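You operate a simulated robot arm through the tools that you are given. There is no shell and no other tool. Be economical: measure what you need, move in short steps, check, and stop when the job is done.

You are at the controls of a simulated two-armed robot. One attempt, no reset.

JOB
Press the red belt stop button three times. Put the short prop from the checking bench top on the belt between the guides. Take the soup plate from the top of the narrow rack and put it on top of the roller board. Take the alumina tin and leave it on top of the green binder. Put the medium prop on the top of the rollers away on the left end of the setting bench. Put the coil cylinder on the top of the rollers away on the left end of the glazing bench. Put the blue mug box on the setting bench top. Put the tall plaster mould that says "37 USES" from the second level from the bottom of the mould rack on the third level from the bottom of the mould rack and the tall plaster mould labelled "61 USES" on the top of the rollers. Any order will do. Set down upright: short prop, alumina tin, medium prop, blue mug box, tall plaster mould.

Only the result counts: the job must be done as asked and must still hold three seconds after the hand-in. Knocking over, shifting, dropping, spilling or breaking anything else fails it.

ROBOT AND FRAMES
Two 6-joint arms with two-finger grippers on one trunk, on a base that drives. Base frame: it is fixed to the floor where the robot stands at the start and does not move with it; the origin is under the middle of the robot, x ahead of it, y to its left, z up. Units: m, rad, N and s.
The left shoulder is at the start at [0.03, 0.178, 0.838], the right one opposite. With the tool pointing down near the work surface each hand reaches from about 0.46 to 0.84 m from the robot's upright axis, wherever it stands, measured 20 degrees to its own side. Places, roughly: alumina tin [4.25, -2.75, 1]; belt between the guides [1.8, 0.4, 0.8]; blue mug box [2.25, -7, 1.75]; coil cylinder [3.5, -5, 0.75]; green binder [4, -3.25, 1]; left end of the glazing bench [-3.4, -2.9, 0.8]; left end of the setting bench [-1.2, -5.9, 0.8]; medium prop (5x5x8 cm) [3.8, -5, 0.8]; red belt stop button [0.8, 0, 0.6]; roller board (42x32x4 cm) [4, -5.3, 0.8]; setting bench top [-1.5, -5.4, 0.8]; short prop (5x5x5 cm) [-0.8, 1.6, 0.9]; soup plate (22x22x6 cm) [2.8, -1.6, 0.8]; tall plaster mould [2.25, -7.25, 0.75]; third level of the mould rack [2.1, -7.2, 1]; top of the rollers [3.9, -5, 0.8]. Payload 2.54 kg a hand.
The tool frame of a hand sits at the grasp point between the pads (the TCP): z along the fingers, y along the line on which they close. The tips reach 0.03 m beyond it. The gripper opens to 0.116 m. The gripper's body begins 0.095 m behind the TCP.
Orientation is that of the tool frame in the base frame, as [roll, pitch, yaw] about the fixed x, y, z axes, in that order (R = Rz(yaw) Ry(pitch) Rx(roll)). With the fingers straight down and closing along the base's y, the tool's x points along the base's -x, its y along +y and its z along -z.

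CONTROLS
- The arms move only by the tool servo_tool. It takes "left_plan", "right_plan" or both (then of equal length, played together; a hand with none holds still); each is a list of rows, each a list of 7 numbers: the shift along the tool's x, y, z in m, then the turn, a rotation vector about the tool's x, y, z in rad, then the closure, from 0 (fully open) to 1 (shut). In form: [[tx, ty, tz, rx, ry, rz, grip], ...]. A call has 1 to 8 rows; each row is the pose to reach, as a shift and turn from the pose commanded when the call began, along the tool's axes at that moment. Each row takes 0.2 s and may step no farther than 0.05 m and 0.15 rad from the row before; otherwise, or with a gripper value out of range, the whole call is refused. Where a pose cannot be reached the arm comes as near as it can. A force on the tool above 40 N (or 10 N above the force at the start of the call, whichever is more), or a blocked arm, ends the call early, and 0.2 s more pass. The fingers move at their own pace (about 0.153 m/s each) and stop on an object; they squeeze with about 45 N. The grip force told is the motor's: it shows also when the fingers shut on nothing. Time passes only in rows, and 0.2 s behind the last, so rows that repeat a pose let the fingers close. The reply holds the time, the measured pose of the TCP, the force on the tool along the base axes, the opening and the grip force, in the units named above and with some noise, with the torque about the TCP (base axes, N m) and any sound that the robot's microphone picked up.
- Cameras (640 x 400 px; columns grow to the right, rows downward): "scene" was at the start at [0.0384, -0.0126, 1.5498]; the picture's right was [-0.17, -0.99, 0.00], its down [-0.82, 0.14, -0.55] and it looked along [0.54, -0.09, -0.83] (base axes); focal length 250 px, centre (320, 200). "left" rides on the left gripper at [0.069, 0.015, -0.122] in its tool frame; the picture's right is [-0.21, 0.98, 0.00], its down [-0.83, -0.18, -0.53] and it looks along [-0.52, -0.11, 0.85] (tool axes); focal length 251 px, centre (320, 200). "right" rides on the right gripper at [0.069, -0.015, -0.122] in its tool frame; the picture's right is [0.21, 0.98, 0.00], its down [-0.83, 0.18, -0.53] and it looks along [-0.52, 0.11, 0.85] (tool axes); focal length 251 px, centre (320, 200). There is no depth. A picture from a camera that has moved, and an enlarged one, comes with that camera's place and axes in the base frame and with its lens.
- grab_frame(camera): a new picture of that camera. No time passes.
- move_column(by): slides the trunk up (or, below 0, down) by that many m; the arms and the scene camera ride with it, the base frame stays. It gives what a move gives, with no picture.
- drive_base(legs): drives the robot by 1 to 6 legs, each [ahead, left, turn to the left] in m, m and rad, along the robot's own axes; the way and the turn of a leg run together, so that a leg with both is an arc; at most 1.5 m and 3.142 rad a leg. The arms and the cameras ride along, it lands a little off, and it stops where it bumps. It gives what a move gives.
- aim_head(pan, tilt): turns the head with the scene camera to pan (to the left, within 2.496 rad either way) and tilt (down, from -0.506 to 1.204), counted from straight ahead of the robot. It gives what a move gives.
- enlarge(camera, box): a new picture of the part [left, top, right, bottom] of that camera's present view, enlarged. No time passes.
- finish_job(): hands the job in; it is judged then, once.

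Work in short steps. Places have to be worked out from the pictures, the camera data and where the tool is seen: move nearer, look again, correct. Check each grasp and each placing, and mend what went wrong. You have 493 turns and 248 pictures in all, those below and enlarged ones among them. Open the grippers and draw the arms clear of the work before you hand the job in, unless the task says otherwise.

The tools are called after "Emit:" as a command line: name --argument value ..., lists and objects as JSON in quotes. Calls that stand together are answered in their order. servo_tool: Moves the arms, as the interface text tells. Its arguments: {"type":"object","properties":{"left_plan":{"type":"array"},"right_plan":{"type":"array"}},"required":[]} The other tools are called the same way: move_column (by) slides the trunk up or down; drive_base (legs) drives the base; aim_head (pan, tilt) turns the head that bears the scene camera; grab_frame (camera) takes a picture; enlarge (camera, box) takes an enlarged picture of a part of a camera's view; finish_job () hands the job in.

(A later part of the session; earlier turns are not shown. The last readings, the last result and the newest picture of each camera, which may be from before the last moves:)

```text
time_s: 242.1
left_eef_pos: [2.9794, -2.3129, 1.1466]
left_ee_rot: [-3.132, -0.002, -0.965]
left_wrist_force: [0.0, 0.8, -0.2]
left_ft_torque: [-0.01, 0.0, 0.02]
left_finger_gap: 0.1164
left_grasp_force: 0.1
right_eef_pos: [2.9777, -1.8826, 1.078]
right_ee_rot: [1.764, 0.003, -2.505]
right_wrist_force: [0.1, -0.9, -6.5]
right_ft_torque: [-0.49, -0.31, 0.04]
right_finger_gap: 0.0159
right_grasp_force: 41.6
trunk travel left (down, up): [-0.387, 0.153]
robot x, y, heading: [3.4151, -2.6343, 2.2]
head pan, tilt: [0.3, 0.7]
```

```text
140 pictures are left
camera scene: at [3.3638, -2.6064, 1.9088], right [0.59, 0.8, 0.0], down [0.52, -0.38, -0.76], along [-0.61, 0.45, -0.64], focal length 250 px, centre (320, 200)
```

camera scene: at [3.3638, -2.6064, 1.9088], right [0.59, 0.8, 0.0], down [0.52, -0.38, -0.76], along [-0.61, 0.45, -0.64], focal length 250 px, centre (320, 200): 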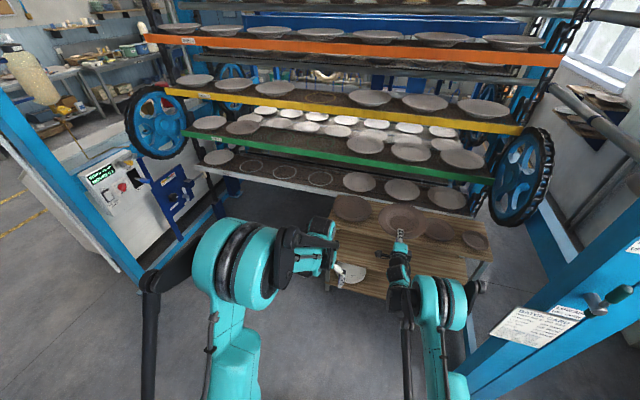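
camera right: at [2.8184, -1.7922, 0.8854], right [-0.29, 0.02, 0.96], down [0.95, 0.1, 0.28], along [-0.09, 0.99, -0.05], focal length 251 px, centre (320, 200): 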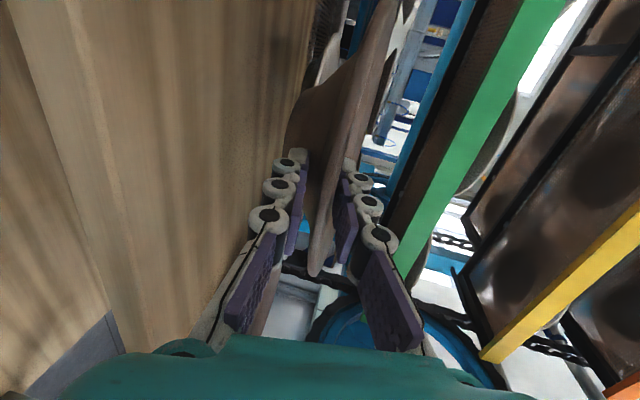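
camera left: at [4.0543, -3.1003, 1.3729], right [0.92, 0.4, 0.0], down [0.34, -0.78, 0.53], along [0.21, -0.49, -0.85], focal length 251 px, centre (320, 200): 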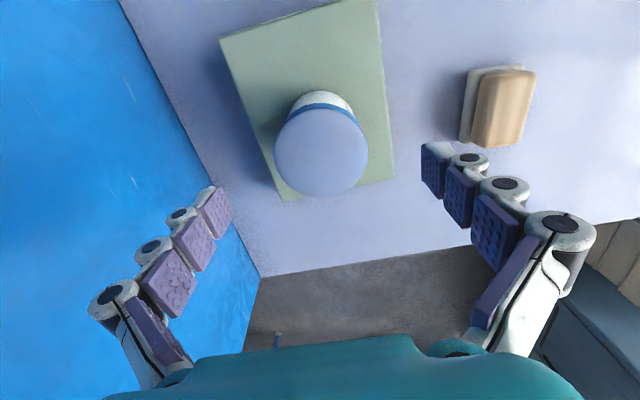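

The plate is secure. Now the route: turn left to face back out of the passage (-u), drive out along v≈3.9, past the low stand's far side, then on toward the rollers. First the turn.

Emit:
drive_base --legs '[[-0.1, 0, 0], [0, 0, 1.578]]'

Emit:
aim_head --pan 0.0 --tilt 0.6

Emit:
grab_frame --camera "scene"

```text
time_s: 247.1
left_eef_pos: [3.1681, -3.1573, 1.1477]
left_ee_rot: [-3.129, 0.0, 0.642]
left_wrist_force: [0.3, -0.2, -0.1]
left_ft_torque: [-0.02, -0.01, 0.05]
left_finger_gap: 0.116
left_grasp_force: 0.1
right_eef_pos: [2.7419, -3.1775, 1.0789]
right_ee_rot: [1.764, 0.002, -0.898]
right_wrist_force: [0.1, 0.6, -6.6]
right_ft_torque: [0.32, -0.49, 0.0]
right_finger_gap: 0.0149
right_grasp_force: 41.5
trunk travel left (down, up): [-0.387, 0.153]
robot x, y, heading: [3.4748, -2.7146, -2.472]
head pan, tilt: [0.3, 0.7]
```

```text
time_s: 247.9
left_eef_pos: [3.1689, -3.1601, 1.1465]
left_ee_rot: [-3.131, 0.0, 0.642]
left_wrist_force: [0.3, 0.2, -0.2]
left_ft_torque: [0.01, 0.0, -0.03]
left_finger_gap: 0.1161
left_grasp_force: 0.0
right_eef_pos: [2.7404, -3.178, 1.0781]
right_ee_rot: [1.763, 0.002, -0.901]
right_wrist_force: [-0.3, -1.1, -6.0]
right_ft_torque: [0.33, -0.49, -0.03]
right_finger_gap: 0.0152
right_grasp_force: 41.0
trunk travel left (down, up): [-0.387, 0.153]
robot x, y, heading: [3.4729, -2.7108, -2.47]
head pan, tilt: [0.0, 0.6]
```

```text
139 pictures are left
camera scene: at [3.4259, -2.7498, 1.9176], right [-0.62, 0.78, 0.0], down [0.44, 0.35, -0.82], along [-0.65, -0.51, -0.57], focal length 250 px, centre (320, 200)
```

scene: 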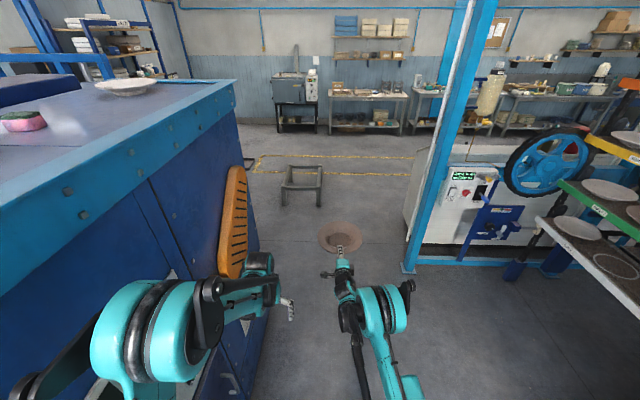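

Clear view of the way out. I shift right to v≈3.9 and drive ahead 3.7 m to beyond the low stand.

Emit:
drive_base --legs '[[0, -0.34, 0], [0, 0, -0.035], [1.5, 0, 0], [1.1, 0, 0]]'

Emit:
grab_frame --camera "scene"

```text
time_s: 262.8
left_eef_pos: [0.7868, -4.3477, 1.1477]
left_ee_rot: [-3.131, -0.001, 0.558]
left_wrist_force: [0.9, -0.3, 0.1]
left_ft_torque: [0.03, 0.03, 0.0]
left_finger_gap: 0.1161
left_grasp_force: 0.0
right_eef_pos: [0.3603, -4.3292, 1.0775]
right_ee_rot: [1.764, 0.002, -0.984]
right_wrist_force: [-0.3, 0.5, -6.2]
right_ft_torque: [0.3, -0.51, -0.02]
right_finger_gap: 0.015
right_grasp_force: 40.8
trunk travel left (down, up): [-0.387, 0.153]
robot x, y, heading: [1.1284, -3.93, -2.558]
head pan, tilt: [0.0, 0.6]
```

```text
138 pictures are left
camera scene: at [1.0785, -3.9615, 1.9176], right [-0.55, 0.83, 0.0], down [0.47, 0.31, -0.82], along [-0.69, -0.46, -0.57], focal length 250 px, centre (320, 200)
```

scene: 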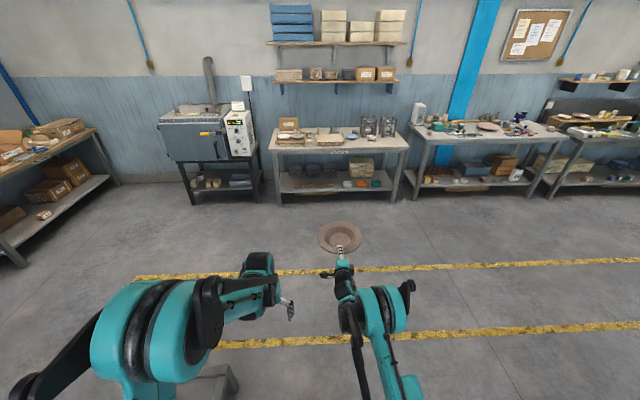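

Robot at u≈-1.43, v≈3.83. I straighten, go 1.2 m further ahead, then turn left to face along the aisle (+v).

Emit:
drive_base --legs '[[0, 0, 0.053], [1.22, 0, 0], [0, 0, 1.57]]'

Emit:
grab_frame --camera "scene"

```text
time_s: 273.2
left_eef_pos: [0.5851, -4.9769, 1.147]
left_ee_rot: [-3.132, 0.001, 2.167]
left_wrist_force: [-0.6, -1.3, 0.8]
left_ft_torque: [0.0, 0.01, 0.01]
left_finger_gap: 0.1159
left_grasp_force: 0.1
right_eef_pos: [0.5827, -5.4064, 1.0789]
right_ee_rot: [1.763, 0.002, 0.626]
right_wrist_force: [0.1, -0.8, -5.3]
right_ft_torque: [0.52, 0.3, 0.03]
right_finger_gap: 0.0146
right_grasp_force: 40.8
trunk travel left (down, up): [-0.387, 0.153]
robot x, y, heading: [0.1508, -4.6494, -0.947]
head pan, tilt: [0.0, 0.6]
```

```text
137 pictures are left
camera scene: at [0.1862, -4.7007, 1.9176], right [-0.81, -0.59, 0.0], down [-0.33, 0.46, -0.82], along [0.48, -0.67, -0.57], focal length 250 px, centre (320, 200)
```

scene: 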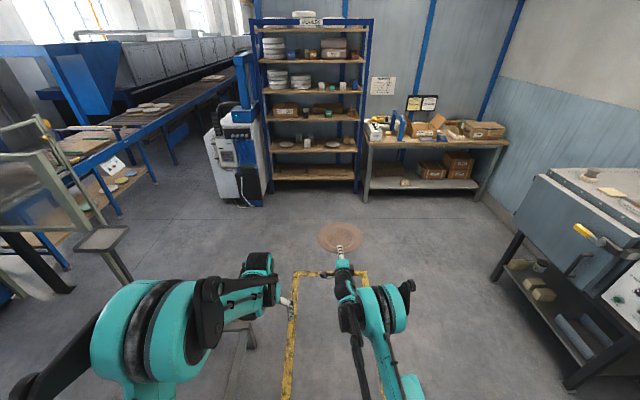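

The mould rack and rollers are visible ahead. I drive ahead 1.35 m, then turn left to face the rollers (+u).

Emit:
drive_base --legs '[[1.35, 0, 0], [0, 0, 1.583]]'

Emit:
grab_frame --camera "scene"

```text
time_s: 283.8
left_eef_pos: [1.2701, -5.3081, 1.1473]
left_ee_rot: [-3.131, 0.001, -2.521]
left_wrist_force: [-1.0, 0.5, 0.4]
left_ft_torque: [0.04, -0.01, -0.02]
left_finger_gap: 0.116
left_grasp_force: 0.0
right_eef_pos: [1.6978, -5.3004, 1.0788]
right_ee_rot: [1.764, 0.001, 2.221]
right_wrist_force: [0.0, 0.2, -6.6]
right_ft_torque: [-0.34, 0.5, -0.02]
right_finger_gap: 0.0139
right_grasp_force: 39.9
trunk travel left (down, up): [-0.387, 0.153]
robot x, y, heading: [0.9608, -5.7502, 0.651]
head pan, tilt: [0.0, 0.6]
```

```text
136 pictures are left
camera scene: at [1.0019, -5.7141, 1.9176], right [0.6, -0.8, 0.0], down [-0.45, -0.34, -0.82], along [0.66, 0.5, -0.57], focal length 250 px, centre (320, 200)
```

scene: 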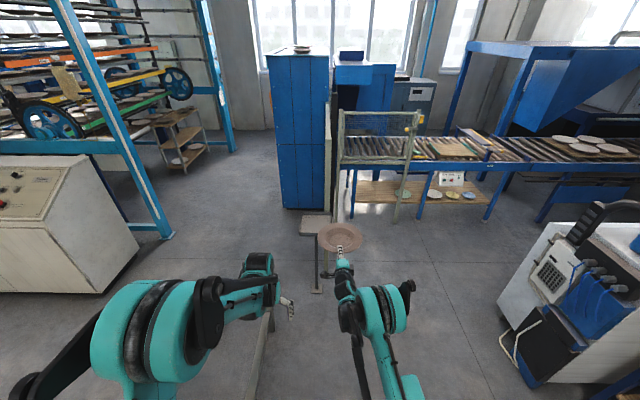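

I enlarge the roller section.

Emit:
enlarge --camera "scene" --box '[330, 100, 530, 225]'

```text
3.20 times, centred on (430, 162) of scene
camera zoom: at [1.0019, -5.7141, 1.9176], right [0.6, -0.8, 0.0], down [-0.45, -0.34, -0.82], along [0.66, 0.5, -0.57], focal length 798 px, centre (-32, 320)
```

zoom: 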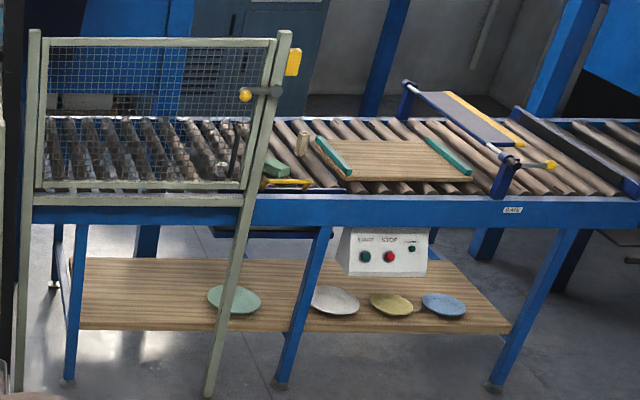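

Board (wood, green ends) is at about [3.8, -5.35]; a mesh gate covers the left part, and the white machine is close on the right. I approach in an L: right, ahead, right again, keeping short of the gate.

Emit:
drive_base --legs '[[0, 0, -0.015], [0, -0.45, 0], [0.95, 0, 0], [0, -0.5, 0]]'

Emit:
grab_frame --camera "scene"

```text
time_s: 294.0
left_eef_pos: [2.6093, -5.5219, 1.146]
left_ee_rot: [-3.132, 0.0, -2.546]
left_wrist_force: [0.6, 0.0, 0.9]
left_ft_torque: [-0.02, 0.03, 0.0]
left_finger_gap: 0.116
left_grasp_force: 0.0
right_eef_pos: [3.0373, -5.5233, 1.0776]
right_ee_rot: [1.764, 0.0, 2.196]
right_wrist_force: [0.2, 0.6, -6.4]
right_ft_torque: [-0.32, 0.53, 0.0]
right_finger_gap: 0.0136
right_grasp_force: 40.4
trunk travel left (down, up): [-0.387, 0.153]
robot x, y, heading: [2.2823, -5.9564, 0.626]
head pan, tilt: [0.0, 0.6]
```

```text
134 pictures are left
camera scene: at [2.331, -5.9204, 1.9176], right [0.59, -0.81, 0.0], down [-0.46, -0.33, -0.82], along [0.67, 0.48, -0.57], focal length 250 px, centre (320, 200)
```

scene: 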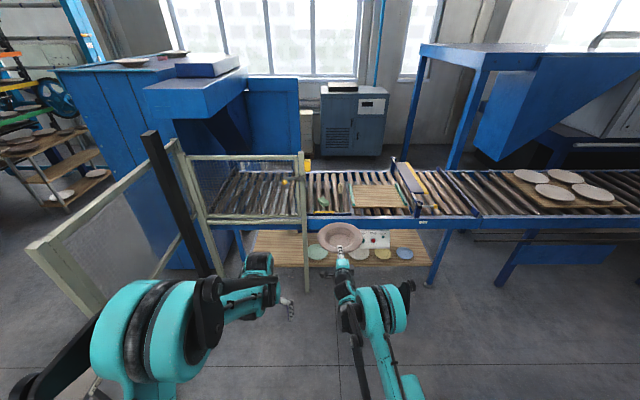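

I continue: ahead 0.3, right 0.12, ahead 0.3, staying clear of the gate post and the white machine.

Emit:
drive_base --legs '[[0.3, 0, 0.012], [0, -0.13, 0], [0.3, 0, 0]]'

Emit:
aim_head --pan -0.15 --tilt 0.85

Emit:
grab_frame --camera "scene"

```text
time_s: 298.6
left_eef_pos: [3.1652, -5.2713, 1.1473]
left_ee_rot: [-3.13, -0.002, -2.535]
left_wrist_force: [0.0, 0.6, -0.3]
left_ft_torque: [-0.02, -0.02, 0.0]
left_finger_gap: 0.1161
left_grasp_force: 0.0
right_eef_pos: [3.5935, -5.2698, 1.0788]
right_ee_rot: [1.766, 0.003, 2.207]
right_wrist_force: [0.2, 0.0, -5.3]
right_ft_torque: [-0.28, 0.51, -0.01]
right_finger_gap: 0.0136
right_grasp_force: 40.3
trunk travel left (down, up): [-0.387, 0.153]
robot x, y, heading: [2.8405, -5.706, 0.633]
head pan, tilt: [0.0, 0.6]
```

```text
time_s: 299.3
left_eef_pos: [3.1652, -5.2715, 1.1475]
left_ee_rot: [-3.133, -0.001, -2.536]
left_wrist_force: [0.3, -1.1, -0.2]
left_ft_torque: [-0.01, -0.06, -0.01]
left_finger_gap: 0.1159
left_grasp_force: 0.0
right_eef_pos: [3.5937, -5.269, 1.0784]
right_ee_rot: [1.764, 0.003, 2.205]
right_wrist_force: [0.4, 0.3, -5.7]
right_ft_torque: [-0.32, 0.49, 0.01]
right_finger_gap: 0.0134
right_grasp_force: 39.9
trunk travel left (down, up): [-0.387, 0.153]
robot x, y, heading: [2.8442, -5.7076, 0.636]
head pan, tilt: [-0.15, 0.85]
```

```text
133 pictures are left
camera scene: at [2.8887, -5.6891, 1.8968], right [0.47, -0.88, 0.0], down [-0.66, -0.35, -0.66], along [0.58, 0.31, -0.75], focal length 250 px, centre (320, 200)
```

scene: 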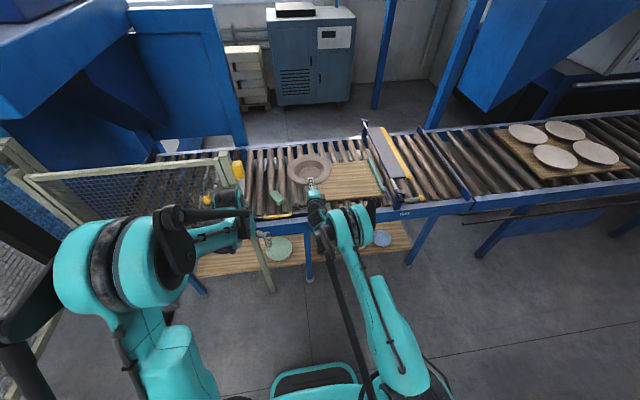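

I enlarge to measure the board against the plate.

Emit:
enlarge --camera "scene" --box '[240, 110, 430, 230]'

Emit:
grab_frame --camera "right"

```text
3.33 times, centred on (335, 170) of scene
camera zoom: at [2.8887, -5.6891, 1.8968], right [0.47, -0.88, 0.0], down [-0.66, -0.35, -0.66], along [0.58, 0.31, -0.75], focal length 832 px, centre (270, 300)
```

zoom: 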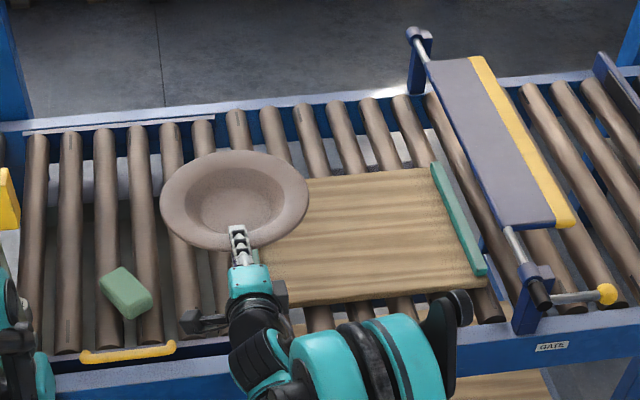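

```text
131 pictures are left
camera right: at [3.4542, -5.287, 1.0856], right [0.02, 0.29, 0.96], down [0.1, -0.95, 0.28], along [1.0, 0.09, -0.05], focal length 251 px, centre (320, 200)
```

right: 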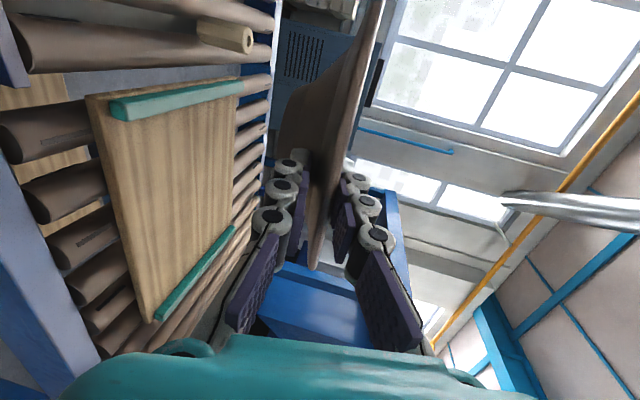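

Board spans u≈-0.16…0.15, v≈6.41…6.78; the plate centre must shift +0.14 u and +0.23 v. I drive right 0.23 and ahead 0.13.

Emit:
drive_base --legs '[[0, -0.23, 0], [0.13, 0, 0]]'

Emit:
enlarge --camera "scene" --box '[240, 110, 430, 230]'

Emit:
grab_frame --camera "right"

```text
time_s: 300.9
left_eef_pos: [3.2921, -5.4053, 1.1472]
left_ee_rot: [-3.134, -0.001, -2.672]
left_wrist_force: [1.1, -1.2, -0.1]
left_ft_torque: [0.12, 0.0, 0.03]
left_finger_gap: 0.1159
left_grasp_force: 0.1
right_eef_pos: [3.7165, -5.4615, 1.0775]
right_ee_rot: [1.765, -0.002, 2.07]
right_wrist_force: [0.0, -0.3, -6.8]
right_ft_torque: [-0.25, 0.53, 0.02]
right_finger_gap: 0.0131
right_grasp_force: 40.0
trunk travel left (down, up): [-0.387, 0.153]
robot x, y, heading: [2.9133, -5.7895, 0.497]
head pan, tilt: [-0.15, 0.85]
stopped in leg 1: the robot was blocked; the commanded pose is now the measured one
```

```text
3.33 times, centred on (335, 170) of scene
camera zoom: at [2.9631, -5.7855, 1.8967], right [0.34, -0.94, 0.0], down [-0.71, -0.25, -0.66], along [0.62, 0.23, -0.75], focal length 832 px, centre (270, 300)
```

zoom: 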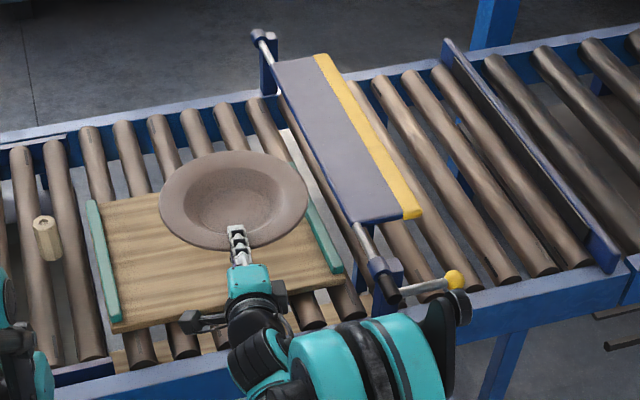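

```text
129 pictures are left
camera right: at [3.5765, -5.46, 1.0855], right [0.06, 0.28, 0.96], down [-0.03, -0.96, 0.28], along [1.0, -0.05, -0.05], focal length 251 px, centre (320, 200)
```

right: 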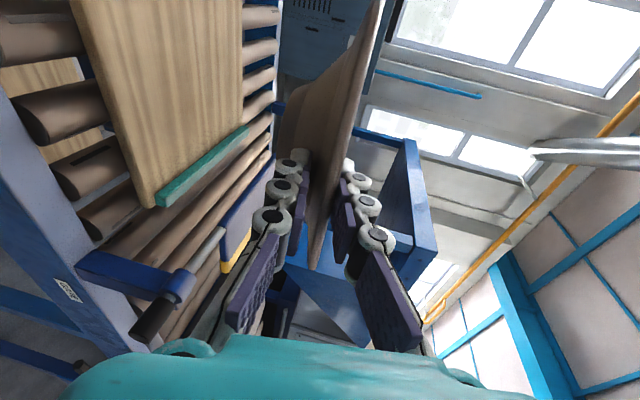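

The base touched something on the right and rotated a bit; yet the plate's v is now right. I ease left 3 cm and go ahead 0.15 to bring it over the board's centre.

Emit:
drive_base --legs '[[0.02, 0.03, 0], [0.12, 0, 0]]'

Emit:
enlarge --camera "scene" --box '[240, 110, 430, 230]'

Emit:
aim_head --pan -1.7 --tilt 0.9

Emit:
grab_frame --camera "scene"

```text
time_s: 302.6
left_eef_pos: [3.3983, -5.3094, 1.1462]
left_ee_rot: [-3.131, 0.001, -2.671]
left_wrist_force: [-0.4, -0.1, 0.0]
left_ft_torque: [0.01, 0.03, -0.02]
left_finger_gap: 0.1158
left_grasp_force: 0.0
right_eef_pos: [3.8242, -5.3651, 1.0776]
right_ee_rot: [1.765, 0.0, 2.072]
right_wrist_force: [0.5, 0.2, -5.6]
right_ft_torque: [-0.3, 0.59, 0.05]
right_finger_gap: 0.0133
right_grasp_force: 39.9
trunk travel left (down, up): [-0.387, 0.153]
robot x, y, heading: [3.0227, -5.7013, 0.499]
head pan, tilt: [-0.15, 0.85]
```

```text
3.33 times, centred on (335, 170) of scene
camera zoom: at [3.0701, -5.6862, 1.8967], right [0.34, -0.94, 0.0], down [-0.71, -0.26, -0.66], along [0.62, 0.23, -0.75], focal length 832 px, centre (270, 300)
```

zoom: 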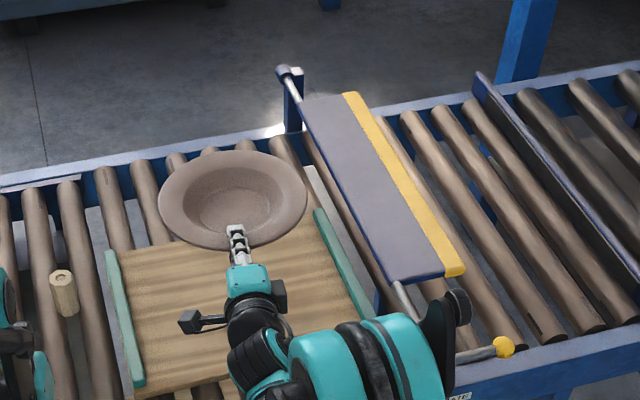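

```text
time_s: 304.2
left_eef_pos: [3.4006, -5.3084, 1.1471]
left_ee_rot: [-3.132, -0.001, -2.669]
left_wrist_force: [0.3, -0.5, 0.2]
left_ft_torque: [0.04, -0.03, -0.01]
left_finger_gap: 0.1159
left_grasp_force: 0.0
right_eef_pos: [3.8252, -5.364, 1.0784]
right_ee_rot: [1.766, 0.002, 2.071]
right_wrist_force: [0.2, -1.0, -5.7]
right_ft_torque: [-0.26, 0.55, -0.02]
right_finger_gap: 0.0129
right_grasp_force: 40.5
trunk travel left (down, up): [-0.387, 0.153]
robot x, y, heading: [3.0232, -5.6966, 0.5]
head pan, tilt: [-1.7, 0.901]
```

```text
127 pictures are left
camera scene: at [3.0244, -5.7823, 1.8929], right [-0.93, -0.36, 0.0], down [-0.28, 0.73, -0.62], along [0.22, -0.58, -0.78], focal length 250 px, centre (320, 200)
```

scene: 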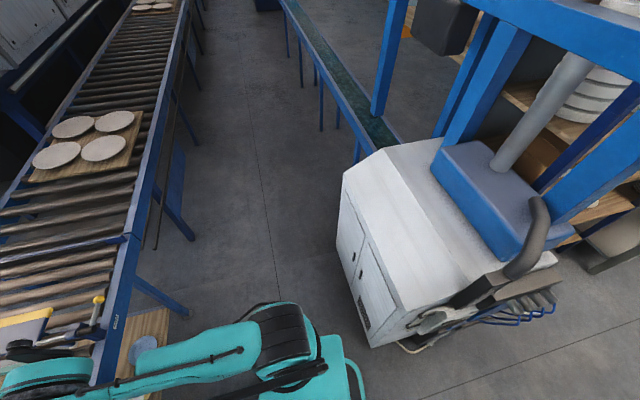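

Plate centre now sits over the board (u≈-0.01, v≈6.60 versus board centre 0.02, 6.60). I extend 3 cm and lower the trunk 0.13.

Emit:
servo_tool --right_plan '[[0, 0, 0.015, 0, 0, 0, 1], [0, 0, 0.03, 0, 0, 0, 1]]'

Emit:
move_column --by -0.12

Emit:
aim_head --pan -0.1 --tilt 0.85

Emit:
enlarge --camera "scene" --box '[240, 110, 430, 230]'

Emit:
grab_frame --camera "right"

```text
time_s: 304.8
left_eef_pos: [3.4, -5.3087, 1.1474]
left_ee_rot: [-3.132, 0.0, -2.669]
left_wrist_force: [-0.3, 0.2, 0.3]
left_ft_torque: [0.0, 0.01, -0.01]
left_finger_gap: 0.1159
left_grasp_force: 0.0
right_eef_pos: [3.8499, -5.3497, 1.0724]
right_ee_rot: [1.765, 0.001, 2.072]
right_wrist_force: [-1.1, 0.5, -6.2]
right_ft_torque: [-0.25, 0.53, -0.02]
right_finger_gap: 0.0131
right_grasp_force: 40.0
trunk travel left (down, up): [-0.387, 0.153]
robot x, y, heading: [3.0233, -5.6999, 0.495]
head pan, tilt: [-1.7, 0.901]
```

```text
time_s: 306.3
left_eef_pos: [3.3993, -5.3085, 1.0267]
left_ee_rot: [-3.132, 0.0, -2.67]
left_wrist_force: [0.1, 0.3, 0.2]
left_ft_torque: [0.02, 0.0, 0.0]
left_finger_gap: 0.1159
left_grasp_force: 0.1
right_eef_pos: [3.8489, -5.3502, 0.9526]
right_ee_rot: [1.767, 0.001, 2.071]
right_wrist_force: [0.7, 0.6, -6.3]
right_ft_torque: [-0.26, 0.54, 0.02]
right_finger_gap: 0.0132
right_grasp_force: 39.8
trunk travel left (down, up): [-0.267, 0.273]
robot x, y, heading: [3.0261, -5.6962, 0.503]
head pan, tilt: [-1.7, 0.901]
```

```text
time_s: 308.0
left_eef_pos: [3.3992, -5.3081, 1.0271]
left_ee_rot: [-3.131, 0.0, -2.671]
left_wrist_force: [0.0, 1.1, -0.1]
left_ft_torque: [-0.04, -0.02, -0.02]
left_finger_gap: 0.1159
left_grasp_force: 0.0
right_eef_pos: [3.849, -5.3502, 0.9525]
right_ee_rot: [1.765, 0.002, 2.073]
right_wrist_force: [0.3, -0.4, -5.9]
right_ft_torque: [-0.25, 0.55, -0.01]
right_finger_gap: 0.0132
right_grasp_force: 39.8
trunk travel left (down, up): [-0.267, 0.273]
robot x, y, heading: [3.0228, -5.699, 0.498]
head pan, tilt: [-0.099, 0.85]
```

```text
3.33 times, centred on (335, 170) of scene
camera zoom: at [3.0689, -5.6818, 1.7767], right [0.39, -0.92, 0.0], down [-0.69, -0.29, -0.66], along [0.61, 0.26, -0.75], focal length 832 px, centre (270, 300)
```

zoom: 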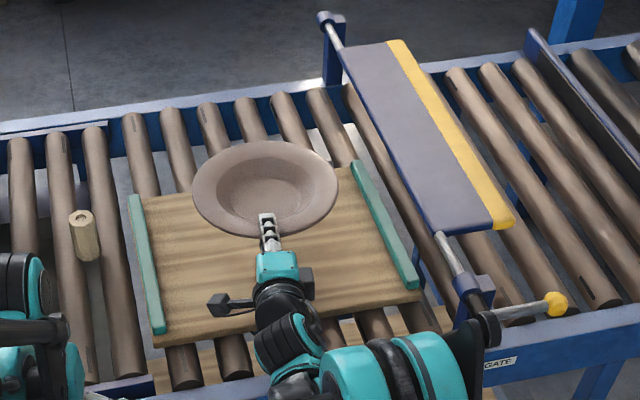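

```text
125 pictures are left
camera right: at [3.7093, -5.349, 0.9599], right [0.06, 0.28, 0.96], down [-0.03, -0.96, 0.28], along [1.0, -0.05, -0.05], focal length 251 px, centre (320, 200)
```

right: 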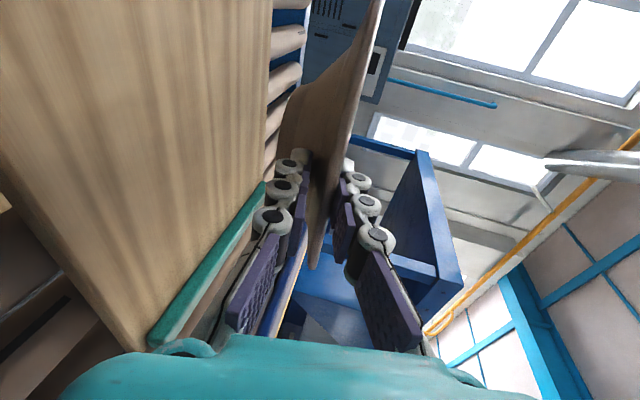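

Aligned. Lower further in steps.

Emit:
move_column --by -0.03

Emit:
move_column --by -0.012

Emit:
enlarge --camera "right" --box '[180, 0, 430, 250]'

```text
time_s: 308.7
left_eef_pos: [3.3996, -5.3079, 0.9968]
left_ee_rot: [-3.132, 0.0, -2.67]
left_wrist_force: [0.4, 0.0, 0.6]
left_ft_torque: [0.01, -0.03, 0.02]
left_finger_gap: 0.116
left_grasp_force: 0.1
right_eef_pos: [3.8491, -5.3503, 0.9232]
right_ee_rot: [1.764, -0.001, 2.073]
right_wrist_force: [0.7, -0.3, -5.6]
right_ft_torque: [-0.26, 0.54, -0.02]
right_finger_gap: 0.0134
right_grasp_force: 39.4
trunk travel left (down, up): [-0.237, 0.303]
robot x, y, heading: [3.0188, -5.7013, 0.499]
head pan, tilt: [-0.099, 0.85]
```

```text
time_s: 309.3
left_eef_pos: [3.4007, -5.3085, 0.9846]
left_ee_rot: [-3.131, -0.001, -2.671]
left_wrist_force: [-0.6, 0.2, -0.4]
left_ft_torque: [-0.01, 0.01, -0.04]
left_finger_gap: 0.1161
left_grasp_force: 0.0
right_eef_pos: [3.8494, -5.3506, 0.9116]
right_ee_rot: [1.763, 0.0, 2.073]
right_wrist_force: [-0.2, -0.4, -6.2]
right_ft_torque: [-0.28, 0.51, 0.0]
right_finger_gap: 0.0131
right_grasp_force: 39.5
trunk travel left (down, up): [-0.225, 0.315]
robot x, y, heading: [3.0243, -5.693, 0.497]
head pan, tilt: [-0.099, 0.85]
```

```text
1.60 times, centred on (305, 125) of right
camera zoom: at [3.7091, -5.3491, 0.9181], right [0.06, 0.28, 0.96], down [-0.03, -0.96, 0.28], along [1.0, -0.05, -0.05], focal length 402 px, centre (344, 320)
```

zoom: 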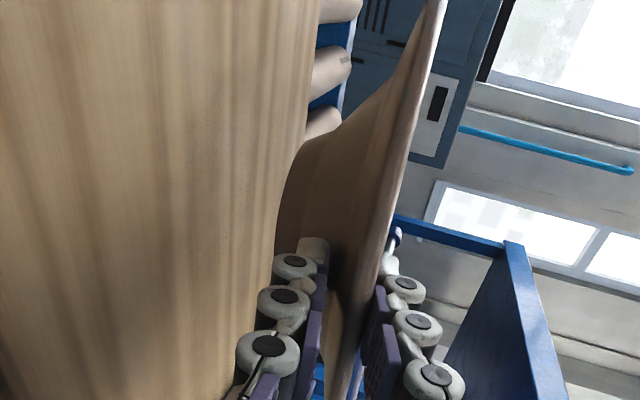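

Close now. Continue 1 cm at a time.

Emit:
move_column --by -0.01

Emit:
move_column --by -0.008

```text
time_s: 309.9
left_eef_pos: [3.4001, -5.3092, 0.9753]
left_ee_rot: [-3.13, 0.001, -2.671]
left_wrist_force: [0.0, 0.4, 0.5]
left_ft_torque: [0.05, 0.02, 0.02]
left_finger_gap: 0.1161
left_grasp_force: 0.0
right_eef_pos: [3.8502, -5.3507, 0.9004]
right_ee_rot: [1.764, 0.0, 2.071]
right_wrist_force: [0.1, -0.4, -6.4]
right_ft_torque: [-0.27, 0.53, 0.03]
right_finger_gap: 0.0132
right_grasp_force: 40.0
trunk travel left (down, up): [-0.215, 0.325]
robot x, y, heading: [3.0191, -5.6986, 0.497]
head pan, tilt: [-0.099, 0.85]
```

```text
time_s: 310.5
left_eef_pos: [3.3991, -5.3083, 0.9671]
left_ee_rot: [-3.131, -0.001, -2.669]
left_wrist_force: [-0.3, -0.2, -0.6]
left_ft_torque: [-0.01, 0.04, 0.0]
left_finger_gap: 0.1158
left_grasp_force: 0.1
right_eef_pos: [3.8493, -5.3509, 0.8921]
right_ee_rot: [1.764, 0.0, 2.071]
right_wrist_force: [-0.3, 0.0, -6.3]
right_ft_torque: [-0.26, 0.53, 0.0]
right_finger_gap: 0.0132
right_grasp_force: 39.4
trunk travel left (down, up): [-0.207, 0.333]
robot x, y, heading: [3.0275, -5.6988, 0.499]
head pan, tilt: [-0.099, 0.85]
```

Emit:
move_column --by -0.01

Emit:
enlarge --camera "right" --box '[180, 0, 430, 250]'

Emit:
enlarge --camera "scene" --box '[260, 110, 400, 230]'

```text
time_s: 311.1
left_eef_pos: [3.4007, -5.3077, 0.9568]
left_ee_rot: [-3.131, -0.001, -2.67]
left_wrist_force: [-0.3, -0.5, 0.0]
left_ft_torque: [0.01, 0.0, -0.03]
left_finger_gap: 0.1159
left_grasp_force: 0.0
right_eef_pos: [3.8491, -5.3507, 0.8823]
right_ee_rot: [1.764, -0.001, 2.072]
right_wrist_force: [0.6, 0.0, -5.6]
right_ft_torque: [-0.26, 0.49, -0.05]
right_finger_gap: 0.0128
right_grasp_force: 39.4
trunk travel left (down, up): [-0.197, 0.343]
robot x, y, heading: [3.022, -5.6965, 0.499]
head pan, tilt: [-0.099, 0.85]
```

```text
1.60 times, centred on (305, 125) of right
camera zoom: at [3.709, -5.3491, 0.8901], right [0.06, 0.28, 0.96], down [-0.03, -0.96, 0.28], along [1.0, -0.05, -0.05], focal length 402 px, centre (344, 320)
```

zoom: 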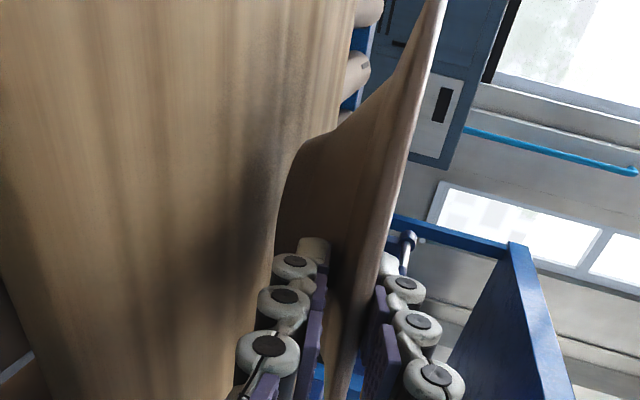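

```text
3.33 times, centred on (330, 170) of scene
camera zoom: at [3.0684, -5.682, 1.7067], right [0.39, -0.92, 0.0], down [-0.69, -0.29, -0.66], along [0.61, 0.26, -0.75], focal length 832 px, centre (287, 300)
```

zoom: 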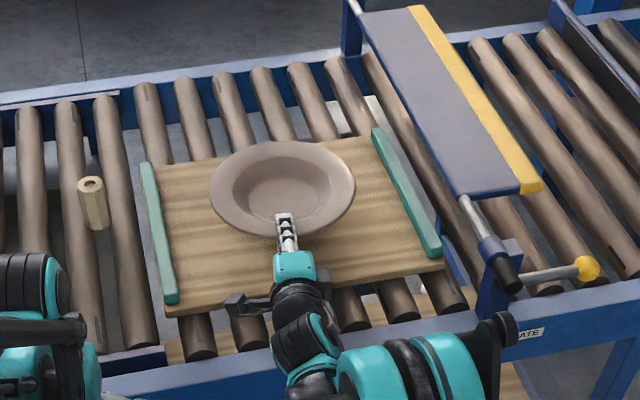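

Nearly down. Continue.

Emit:
move_column --by -0.01

Emit:
move_column --by -0.008

Emit:
enlarge --camera "right" --box '[180, 0, 430, 250]'

```text
time_s: 311.6
left_eef_pos: [3.3993, -5.3084, 0.9466]
left_ee_rot: [-3.13, 0.0, -2.672]
left_wrist_force: [1.0, -1.0, 0.0]
left_ft_torque: [0.0, -0.06, 0.02]
left_finger_gap: 0.116
left_grasp_force: 0.2
right_eef_pos: [3.8492, -5.3515, 0.8741]
right_ee_rot: [1.764, 0.0, 2.07]
right_wrist_force: [-0.4, 0.8, -5.6]
right_ft_torque: [-0.28, 0.57, 0.01]
right_finger_gap: 0.013
right_grasp_force: 40.1
trunk travel left (down, up): [-0.187, 0.353]
robot x, y, heading: [3.0183, -5.6978, 0.501]
head pan, tilt: [-0.099, 0.85]
```

```text
time_s: 312.2
left_eef_pos: [3.3991, -5.3092, 0.9395]
left_ee_rot: [-3.132, 0.0, -2.67]
left_wrist_force: [0.0, 0.6, -1.2]
left_ft_torque: [0.02, -0.03, 0.04]
left_finger_gap: 0.116
left_grasp_force: 0.0
right_eef_pos: [3.8498, -5.3504, 0.8653]
right_ee_rot: [1.765, 0.0, 2.07]
right_wrist_force: [-0.1, -1.0, -4.1]
right_ft_torque: [-0.11, 0.4, 0.03]
right_finger_gap: 0.0129
right_grasp_force: 39.9
trunk travel left (down, up): [-0.179, 0.361]
robot x, y, heading: [3.0244, -5.6967, 0.502]
head pan, tilt: [-0.099, 0.85]
```

```text
1.60 times, centred on (305, 125) of right
camera zoom: at [3.709, -5.3491, 0.8722], right [0.06, 0.28, 0.96], down [-0.03, -0.96, 0.28], along [1.0, -0.05, -0.05], focal length 402 px, centre (344, 320)
```

zoom: 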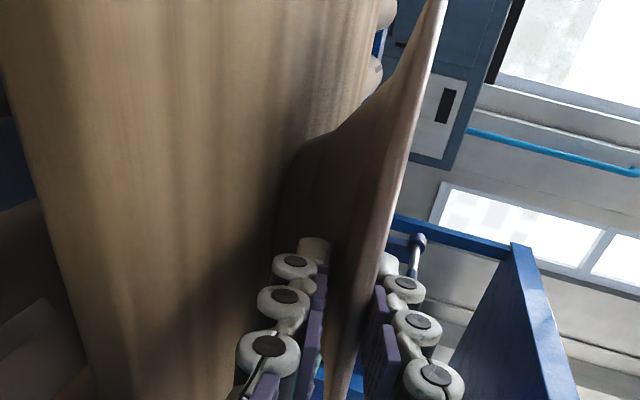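

Contact has begun (load falling). A few mm more, then release.

Emit:
move_column --by -0.005

Emit:
move_column --by -0.004

```text
time_s: 312.8
left_eef_pos: [3.3979, -5.3102, 0.935]
left_ee_rot: [-3.133, 0.001, -2.671]
left_wrist_force: [-0.2, 0.6, 0.7]
left_ft_torque: [0.02, -0.01, -0.01]
left_finger_gap: 0.1159
left_grasp_force: 0.0
right_eef_pos: [3.8487, -5.3512, 0.8617]
right_ee_rot: [1.763, 0.001, 2.072]
right_wrist_force: [-3.4, -3.9, 7.7]
right_ft_torque: [0.26, -0.03, 0.01]
right_finger_gap: 0.0127
right_grasp_force: 39.4
trunk travel left (down, up): [-0.174, 0.366]
robot x, y, heading: [3.0245, -5.6969, 0.497]
head pan, tilt: [-0.099, 0.85]
```

```text
time_s: 313.3
left_eef_pos: [3.3983, -5.3082, 0.9319]
left_ee_rot: [-3.13, 0.001, -2.67]
left_wrist_force: [-0.7, -0.4, 0.0]
left_ft_torque: [0.02, 0.0, 0.03]
left_finger_gap: 0.116
left_grasp_force: 0.0
right_eef_pos: [3.8464, -5.3507, 0.8577]
right_ee_rot: [1.763, 0.0, 2.071]
right_wrist_force: [-3.8, -1.1, 13.5]
right_ft_torque: [0.29, -0.42, 0.0]
right_finger_gap: 0.012
right_grasp_force: 38.7
trunk travel left (down, up): [-0.17, 0.37]
robot x, y, heading: [3.0261, -5.6962, 0.498]
head pan, tilt: [-0.099, 0.85]
```

On the board. I open modestly and draw straight back along the fingers.

Emit:
servo_tool --right_plan '[[0, 0.001, 0, 0, 0, 0, 0.85], [0, 0.002, 0, 0, 0, 0, 0.72], [0, 0.002, 0, 0, 0, 0, 0.7]]'

Emit:
servo_tool --right_plan '[[0, 0, -0.025, 0, 0, 0, 0.7], [0, 0, -0.06, 0, 0, 0, 0.7], [0, 0, -0.09, 0, 0, 0, 0.7]]'

Emit:
enlarge --camera "scene" --box '[260, 110, 400, 230]'

```text
time_s: 314.1
left_eef_pos: [3.3992, -5.3084, 0.9304]
left_ee_rot: [-3.134, -0.001, -2.67]
left_wrist_force: [0.1, -0.5, 0.6]
left_ft_torque: [0.02, -0.02, -0.01]
left_finger_gap: 0.1162
left_grasp_force: 0.1
right_eef_pos: [3.8513, -5.3509, 0.8577]
right_ee_rot: [1.763, 0.001, 2.07]
right_wrist_force: [-0.1, -0.5, 0.4]
right_ft_torque: [0.0, 0.03, 0.0]
right_finger_gap: 0.0349
right_grasp_force: 0.0
trunk travel left (down, up): [-0.17, 0.37]
robot x, y, heading: [3.0217, -5.6982, 0.5]
head pan, tilt: [-0.099, 0.85]
```

```text
time_s: 314.9
left_eef_pos: [3.3983, -5.3086, 0.9314]
left_ee_rot: [-3.131, -0.001, -2.67]
left_wrist_force: [0.7, 1.2, 0.2]
left_ft_torque: [0.02, -0.02, 0.0]
left_finger_gap: 0.116
left_grasp_force: 0.1
right_eef_pos: [3.7724, -5.3927, 0.8771]
right_ee_rot: [1.766, 0.0, 2.071]
right_wrist_force: [-0.1, 0.0, 0.0]
right_ft_torque: [-0.01, -0.01, -0.01]
right_finger_gap: 0.035
right_grasp_force: 0.1
trunk travel left (down, up): [-0.17, 0.37]
robot x, y, heading: [3.0234, -5.6988, 0.5]
head pan, tilt: [-0.099, 0.85]
```

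```text
3.33 times, centred on (330, 170) of scene
camera zoom: at [3.067, -5.6825, 1.6798], right [0.39, -0.92, 0.0], down [-0.69, -0.29, -0.66], along [0.61, 0.26, -0.75], focal length 832 px, centre (287, 300)
```

zoom: 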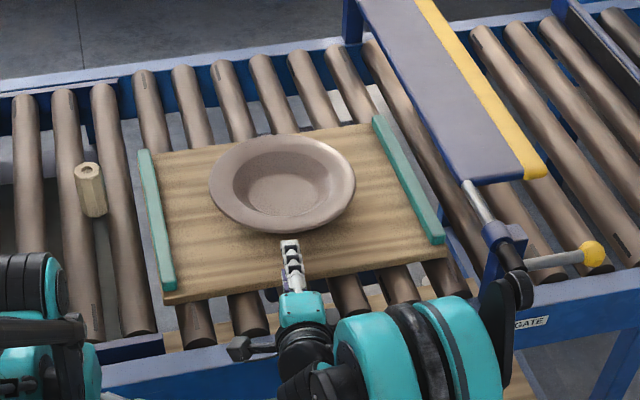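

Plate is placed. I raise the trunk and return the right hand to fingers-down.

Emit:
move_column --by 0.25

Emit:
servo_tool --right_plan '[[0, 0, -0.02, 0.13, 0, 0, 0.3], [0, 0, -0.04, 0.26, 0, 0, 0]]'

Emit:
servo_tool --right_plan '[[0, 0, 0, 0, 0, -0.145, 0], [0, 0, 0, 0, 0, -0.29, 0], [0, 0, 0, 0, 0, -0.435, 0], [0, 0, 0, 0, 0, -0.58, 0], [0, 0, 0, 0, 0, -0.725, 0], [0, 0, 0, 0, 0, -0.87, 0], [0, 0, 0, 0, 0, -1.015, 0], [0, 0, 0, 0, 0, -1.16, 0]]'

Emit:
servo_tool --right_plan '[[0, 0, 0, 0, 0, -0.14, 0], [0, 0, 0, 0, 0, -0.28, 0], [0, 0, 0, 0, 0, -0.411, 0]]'

Emit:
servo_tool --right_plan '[[0, 0, -0.02, 0, 0.14, 0, 0], [0, 0, -0.04, 0, 0.28, 0, 0], [0, 0, -0.07, 0, 0.42, 0, 0], [0, 0, -0.1, 0, 0.56, 0, 0], [0, 0, -0.13, 0, 0.7, 0, 0], [0, 0, -0.16, 0, 0.84, 0, 0], [0, 0, -0.19, 0, 0.98, 0, 0], [0, 0, -0.22, 0, 1.12, 0, 0]]'

Emit:
grab_frame --camera "scene"

```text
time_s: 317.5
left_eef_pos: [3.3993, -5.3082, 1.1809]
left_ee_rot: [-3.132, 0.0, -2.671]
left_wrist_force: [-0.3, 0.8, -0.2]
left_ft_torque: [0.02, -0.01, 0.01]
left_finger_gap: 0.1161
left_grasp_force: 0.1
right_eef_pos: [3.7724, -5.3925, 1.1256]
right_ee_rot: [1.765, 0.003, 2.074]
right_wrist_force: [0.5, -0.6, -0.9]
right_ft_torque: [0.01, -0.01, 0.0]
right_finger_gap: 0.0348
right_grasp_force: 0.1
trunk travel left (down, up): [-0.42, 0.12]
robot x, y, heading: [3.0224, -5.698, 0.498]
head pan, tilt: [-0.099, 0.85]
```

```text
time_s: 318.1
left_eef_pos: [3.398, -5.3085, 1.1824]
left_ee_rot: [-3.132, 0.001, -2.669]
left_wrist_force: [-0.2, -0.4, -1.1]
left_ft_torque: [0.0, 0.01, -0.02]
left_finger_gap: 0.1162
left_grasp_force: 0.1
right_eef_pos: [3.7366, -5.4103, 1.1344]
right_ee_rot: [2.026, 0.0, 2.072]
right_wrist_force: [0.7, 0.3, -0.4]
right_ft_torque: [-0.01, -0.02, 0.0]
right_finger_gap: 0.1161
right_grasp_force: 0.0
trunk travel left (down, up): [-0.42, 0.12]
robot x, y, heading: [3.019, -5.6985, 0.496]
head pan, tilt: [-0.099, 0.85]
```

```text
time_s: 319.9
left_eef_pos: [3.3997, -5.3089, 1.1804]
left_ee_rot: [-3.131, 0.0, -2.671]
left_wrist_force: [0.3, 0.1, -0.4]
left_ft_torque: [-0.03, -0.02, -0.04]
left_finger_gap: 0.1162
left_grasp_force: 0.0
right_eef_pos: [3.7379, -5.4108, 1.1339]
right_ee_rot: [2.459, 0.971, 2.864]
right_wrist_force: [0.5, -0.1, 0.9]
right_ft_torque: [0.0, 0.01, 0.0]
right_finger_gap: 0.1158
right_grasp_force: 0.0
trunk travel left (down, up): [-0.42, 0.12]
robot x, y, heading: [3.0231, -5.6985, 0.496]
head pan, tilt: [-0.099, 0.85]
```

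```text
time_s: 320.7
left_eef_pos: [3.4008, -5.3082, 1.1801]
left_ee_rot: [-3.13, 0.001, -2.67]
left_wrist_force: [0.9, 0.3, 0.1]
left_ft_torque: [-0.02, 0.01, 0.01]
left_finger_gap: 0.1159
left_grasp_force: 0.0
right_eef_pos: [3.7372, -5.4092, 1.1342]
right_ee_rot: [-3.135, 1.116, -2.635]
right_wrist_force: [-0.2, 0.1, 1.0]
right_ft_torque: [0.01, 0.0, 0.03]
right_finger_gap: 0.1161
right_grasp_force: 0.1
trunk travel left (down, up): [-0.42, 0.12]
robot x, y, heading: [3.0233, -5.696, 0.496]
head pan, tilt: [-0.099, 0.85]
```

```text
time_s: 322.5
left_eef_pos: [3.3995, -5.3084, 1.1807]
left_ee_rot: [-3.13, 0.0, -2.671]
left_wrist_force: [0.1, -0.5, 0.8]
left_ft_torque: [-0.02, -0.01, -0.01]
left_finger_gap: 0.116
left_grasp_force: 0.1
right_eef_pos: [3.5642, -5.5073, 1.2327]
right_ee_rot: [-3.141, -0.005, -2.642]
right_wrist_force: [-0.1, 0.2, -0.2]
right_ft_torque: [-0.01, 0.0, 0.01]
right_finger_gap: 0.116
right_grasp_force: 0.1
trunk travel left (down, up): [-0.42, 0.12]
robot x, y, heading: [3.0207, -5.6949, 0.496]
head pan, tilt: [-0.099, 0.85]
```

```text
119 pictures are left
camera scene: at [3.0676, -5.6824, 1.9297], right [0.39, -0.92, 0.0], down [-0.69, -0.29, -0.66], along [0.61, 0.26, -0.75], focal length 250 px, centre (320, 200)
```

scene: 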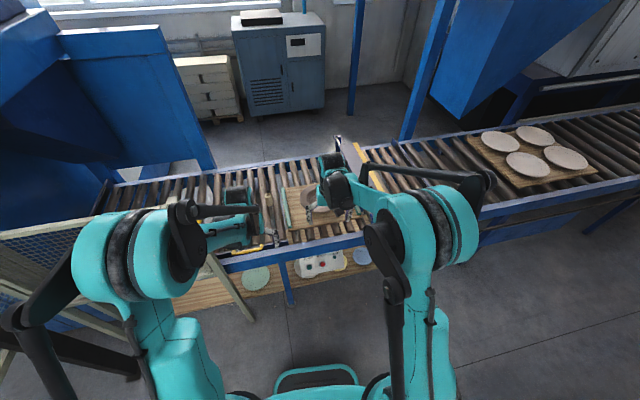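

Both hands are fingers-down again. I look with the left wrist camera at the left part of the rollers for the prop and coil cylinder.

Emit:
grab_frame --camera "left"

Emit:
enlarge --camera "scene" --box '[100, 140, 300, 280]'

```text
118 pictures are left
camera left: at [3.3299, -5.3254, 1.302], right [-0.25, 0.97, -0.01], down [0.82, 0.22, 0.54], along [0.52, 0.13, -0.84], focal length 251 px, centre (320, 200)
```

left: 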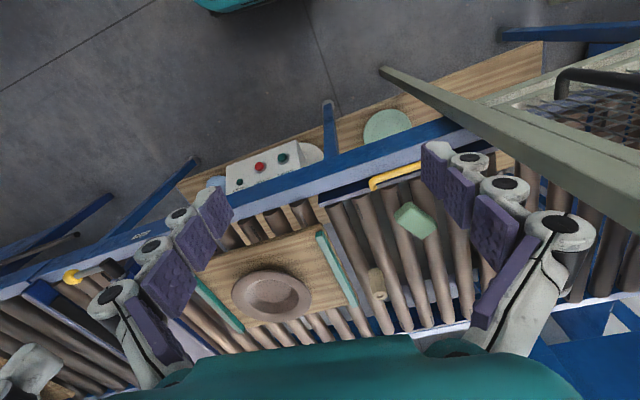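

```text
2.86 times, centred on (200, 210) of scene
camera zoom: at [3.0676, -5.6824, 1.9297], right [0.39, -0.92, 0.0], down [-0.69, -0.29, -0.66], along [0.61, 0.26, -0.75], focal length 713 px, centre (663, 171)
```

zoom: 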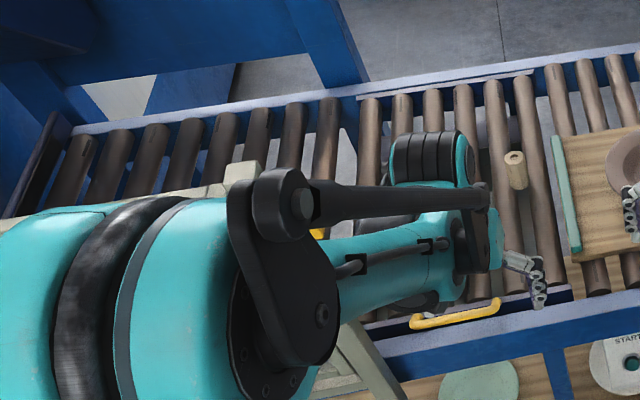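

Prop visible; the coil cylinder is likely hidden behind a finger. I square up the base and move nearer the rollers.

Emit:
drive_base --legs '[[0, 0, 0.14], [0.26, -0.08, 0]]'

Emit:
grab_frame --camera "left"

Emit:
grab_frame --camera "scene"

```text
time_s: 325.0
left_eef_pos: [3.5963, -5.1662, 1.1809]
left_ee_rot: [-3.131, 0.001, -2.528]
left_wrist_force: [-0.1, 1.3, -0.2]
left_ft_torque: [0.02, 0.02, 0.01]
left_finger_gap: 0.1159
left_grasp_force: 0.1
right_eef_pos: [3.7881, -5.3386, 1.2315]
right_ee_rot: [-3.14, -0.005, -2.498]
right_wrist_force: [-0.3, 0.5, 0.2]
right_ft_torque: [0.02, -0.01, 0.01]
right_finger_gap: 0.1159
right_grasp_force: 0.0
trunk travel left (down, up): [-0.42, 0.12]
robot x, y, heading: [3.2822, -5.6061, 0.642]
head pan, tilt: [-0.099, 0.85]
```

```text
116 pictures are left
camera left: at [3.5303, -5.1919, 1.302], right [-0.39, 0.92, -0.01], down [0.78, 0.33, 0.54], along [0.5, 0.2, -0.84], focal length 251 px, centre (320, 200)
```

left: 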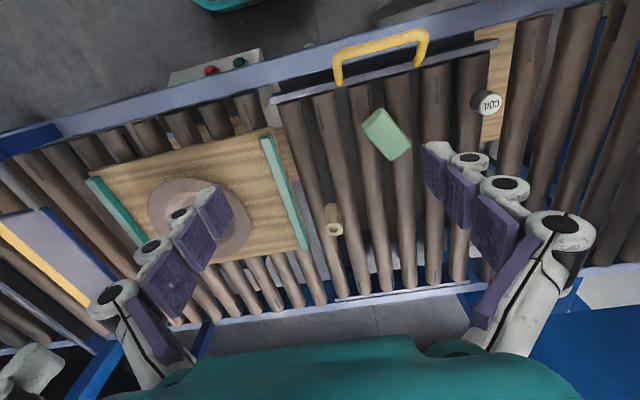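

```text
115 pictures are left
camera scene: at [3.3217, -5.5827, 1.9298], right [0.52, -0.86, 0.0], down [-0.64, -0.39, -0.66], along [0.57, 0.34, -0.75], focal length 250 px, centre (320, 200)
```

scene: 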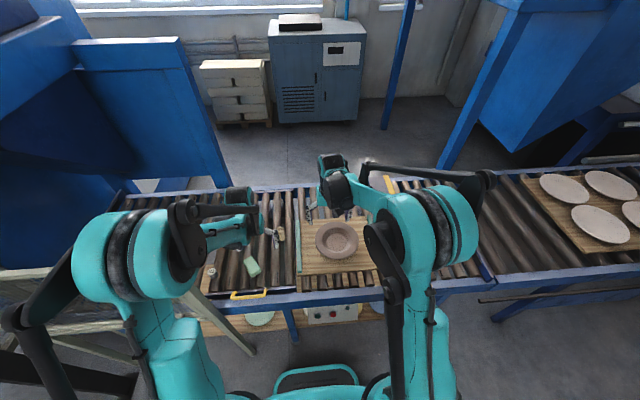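

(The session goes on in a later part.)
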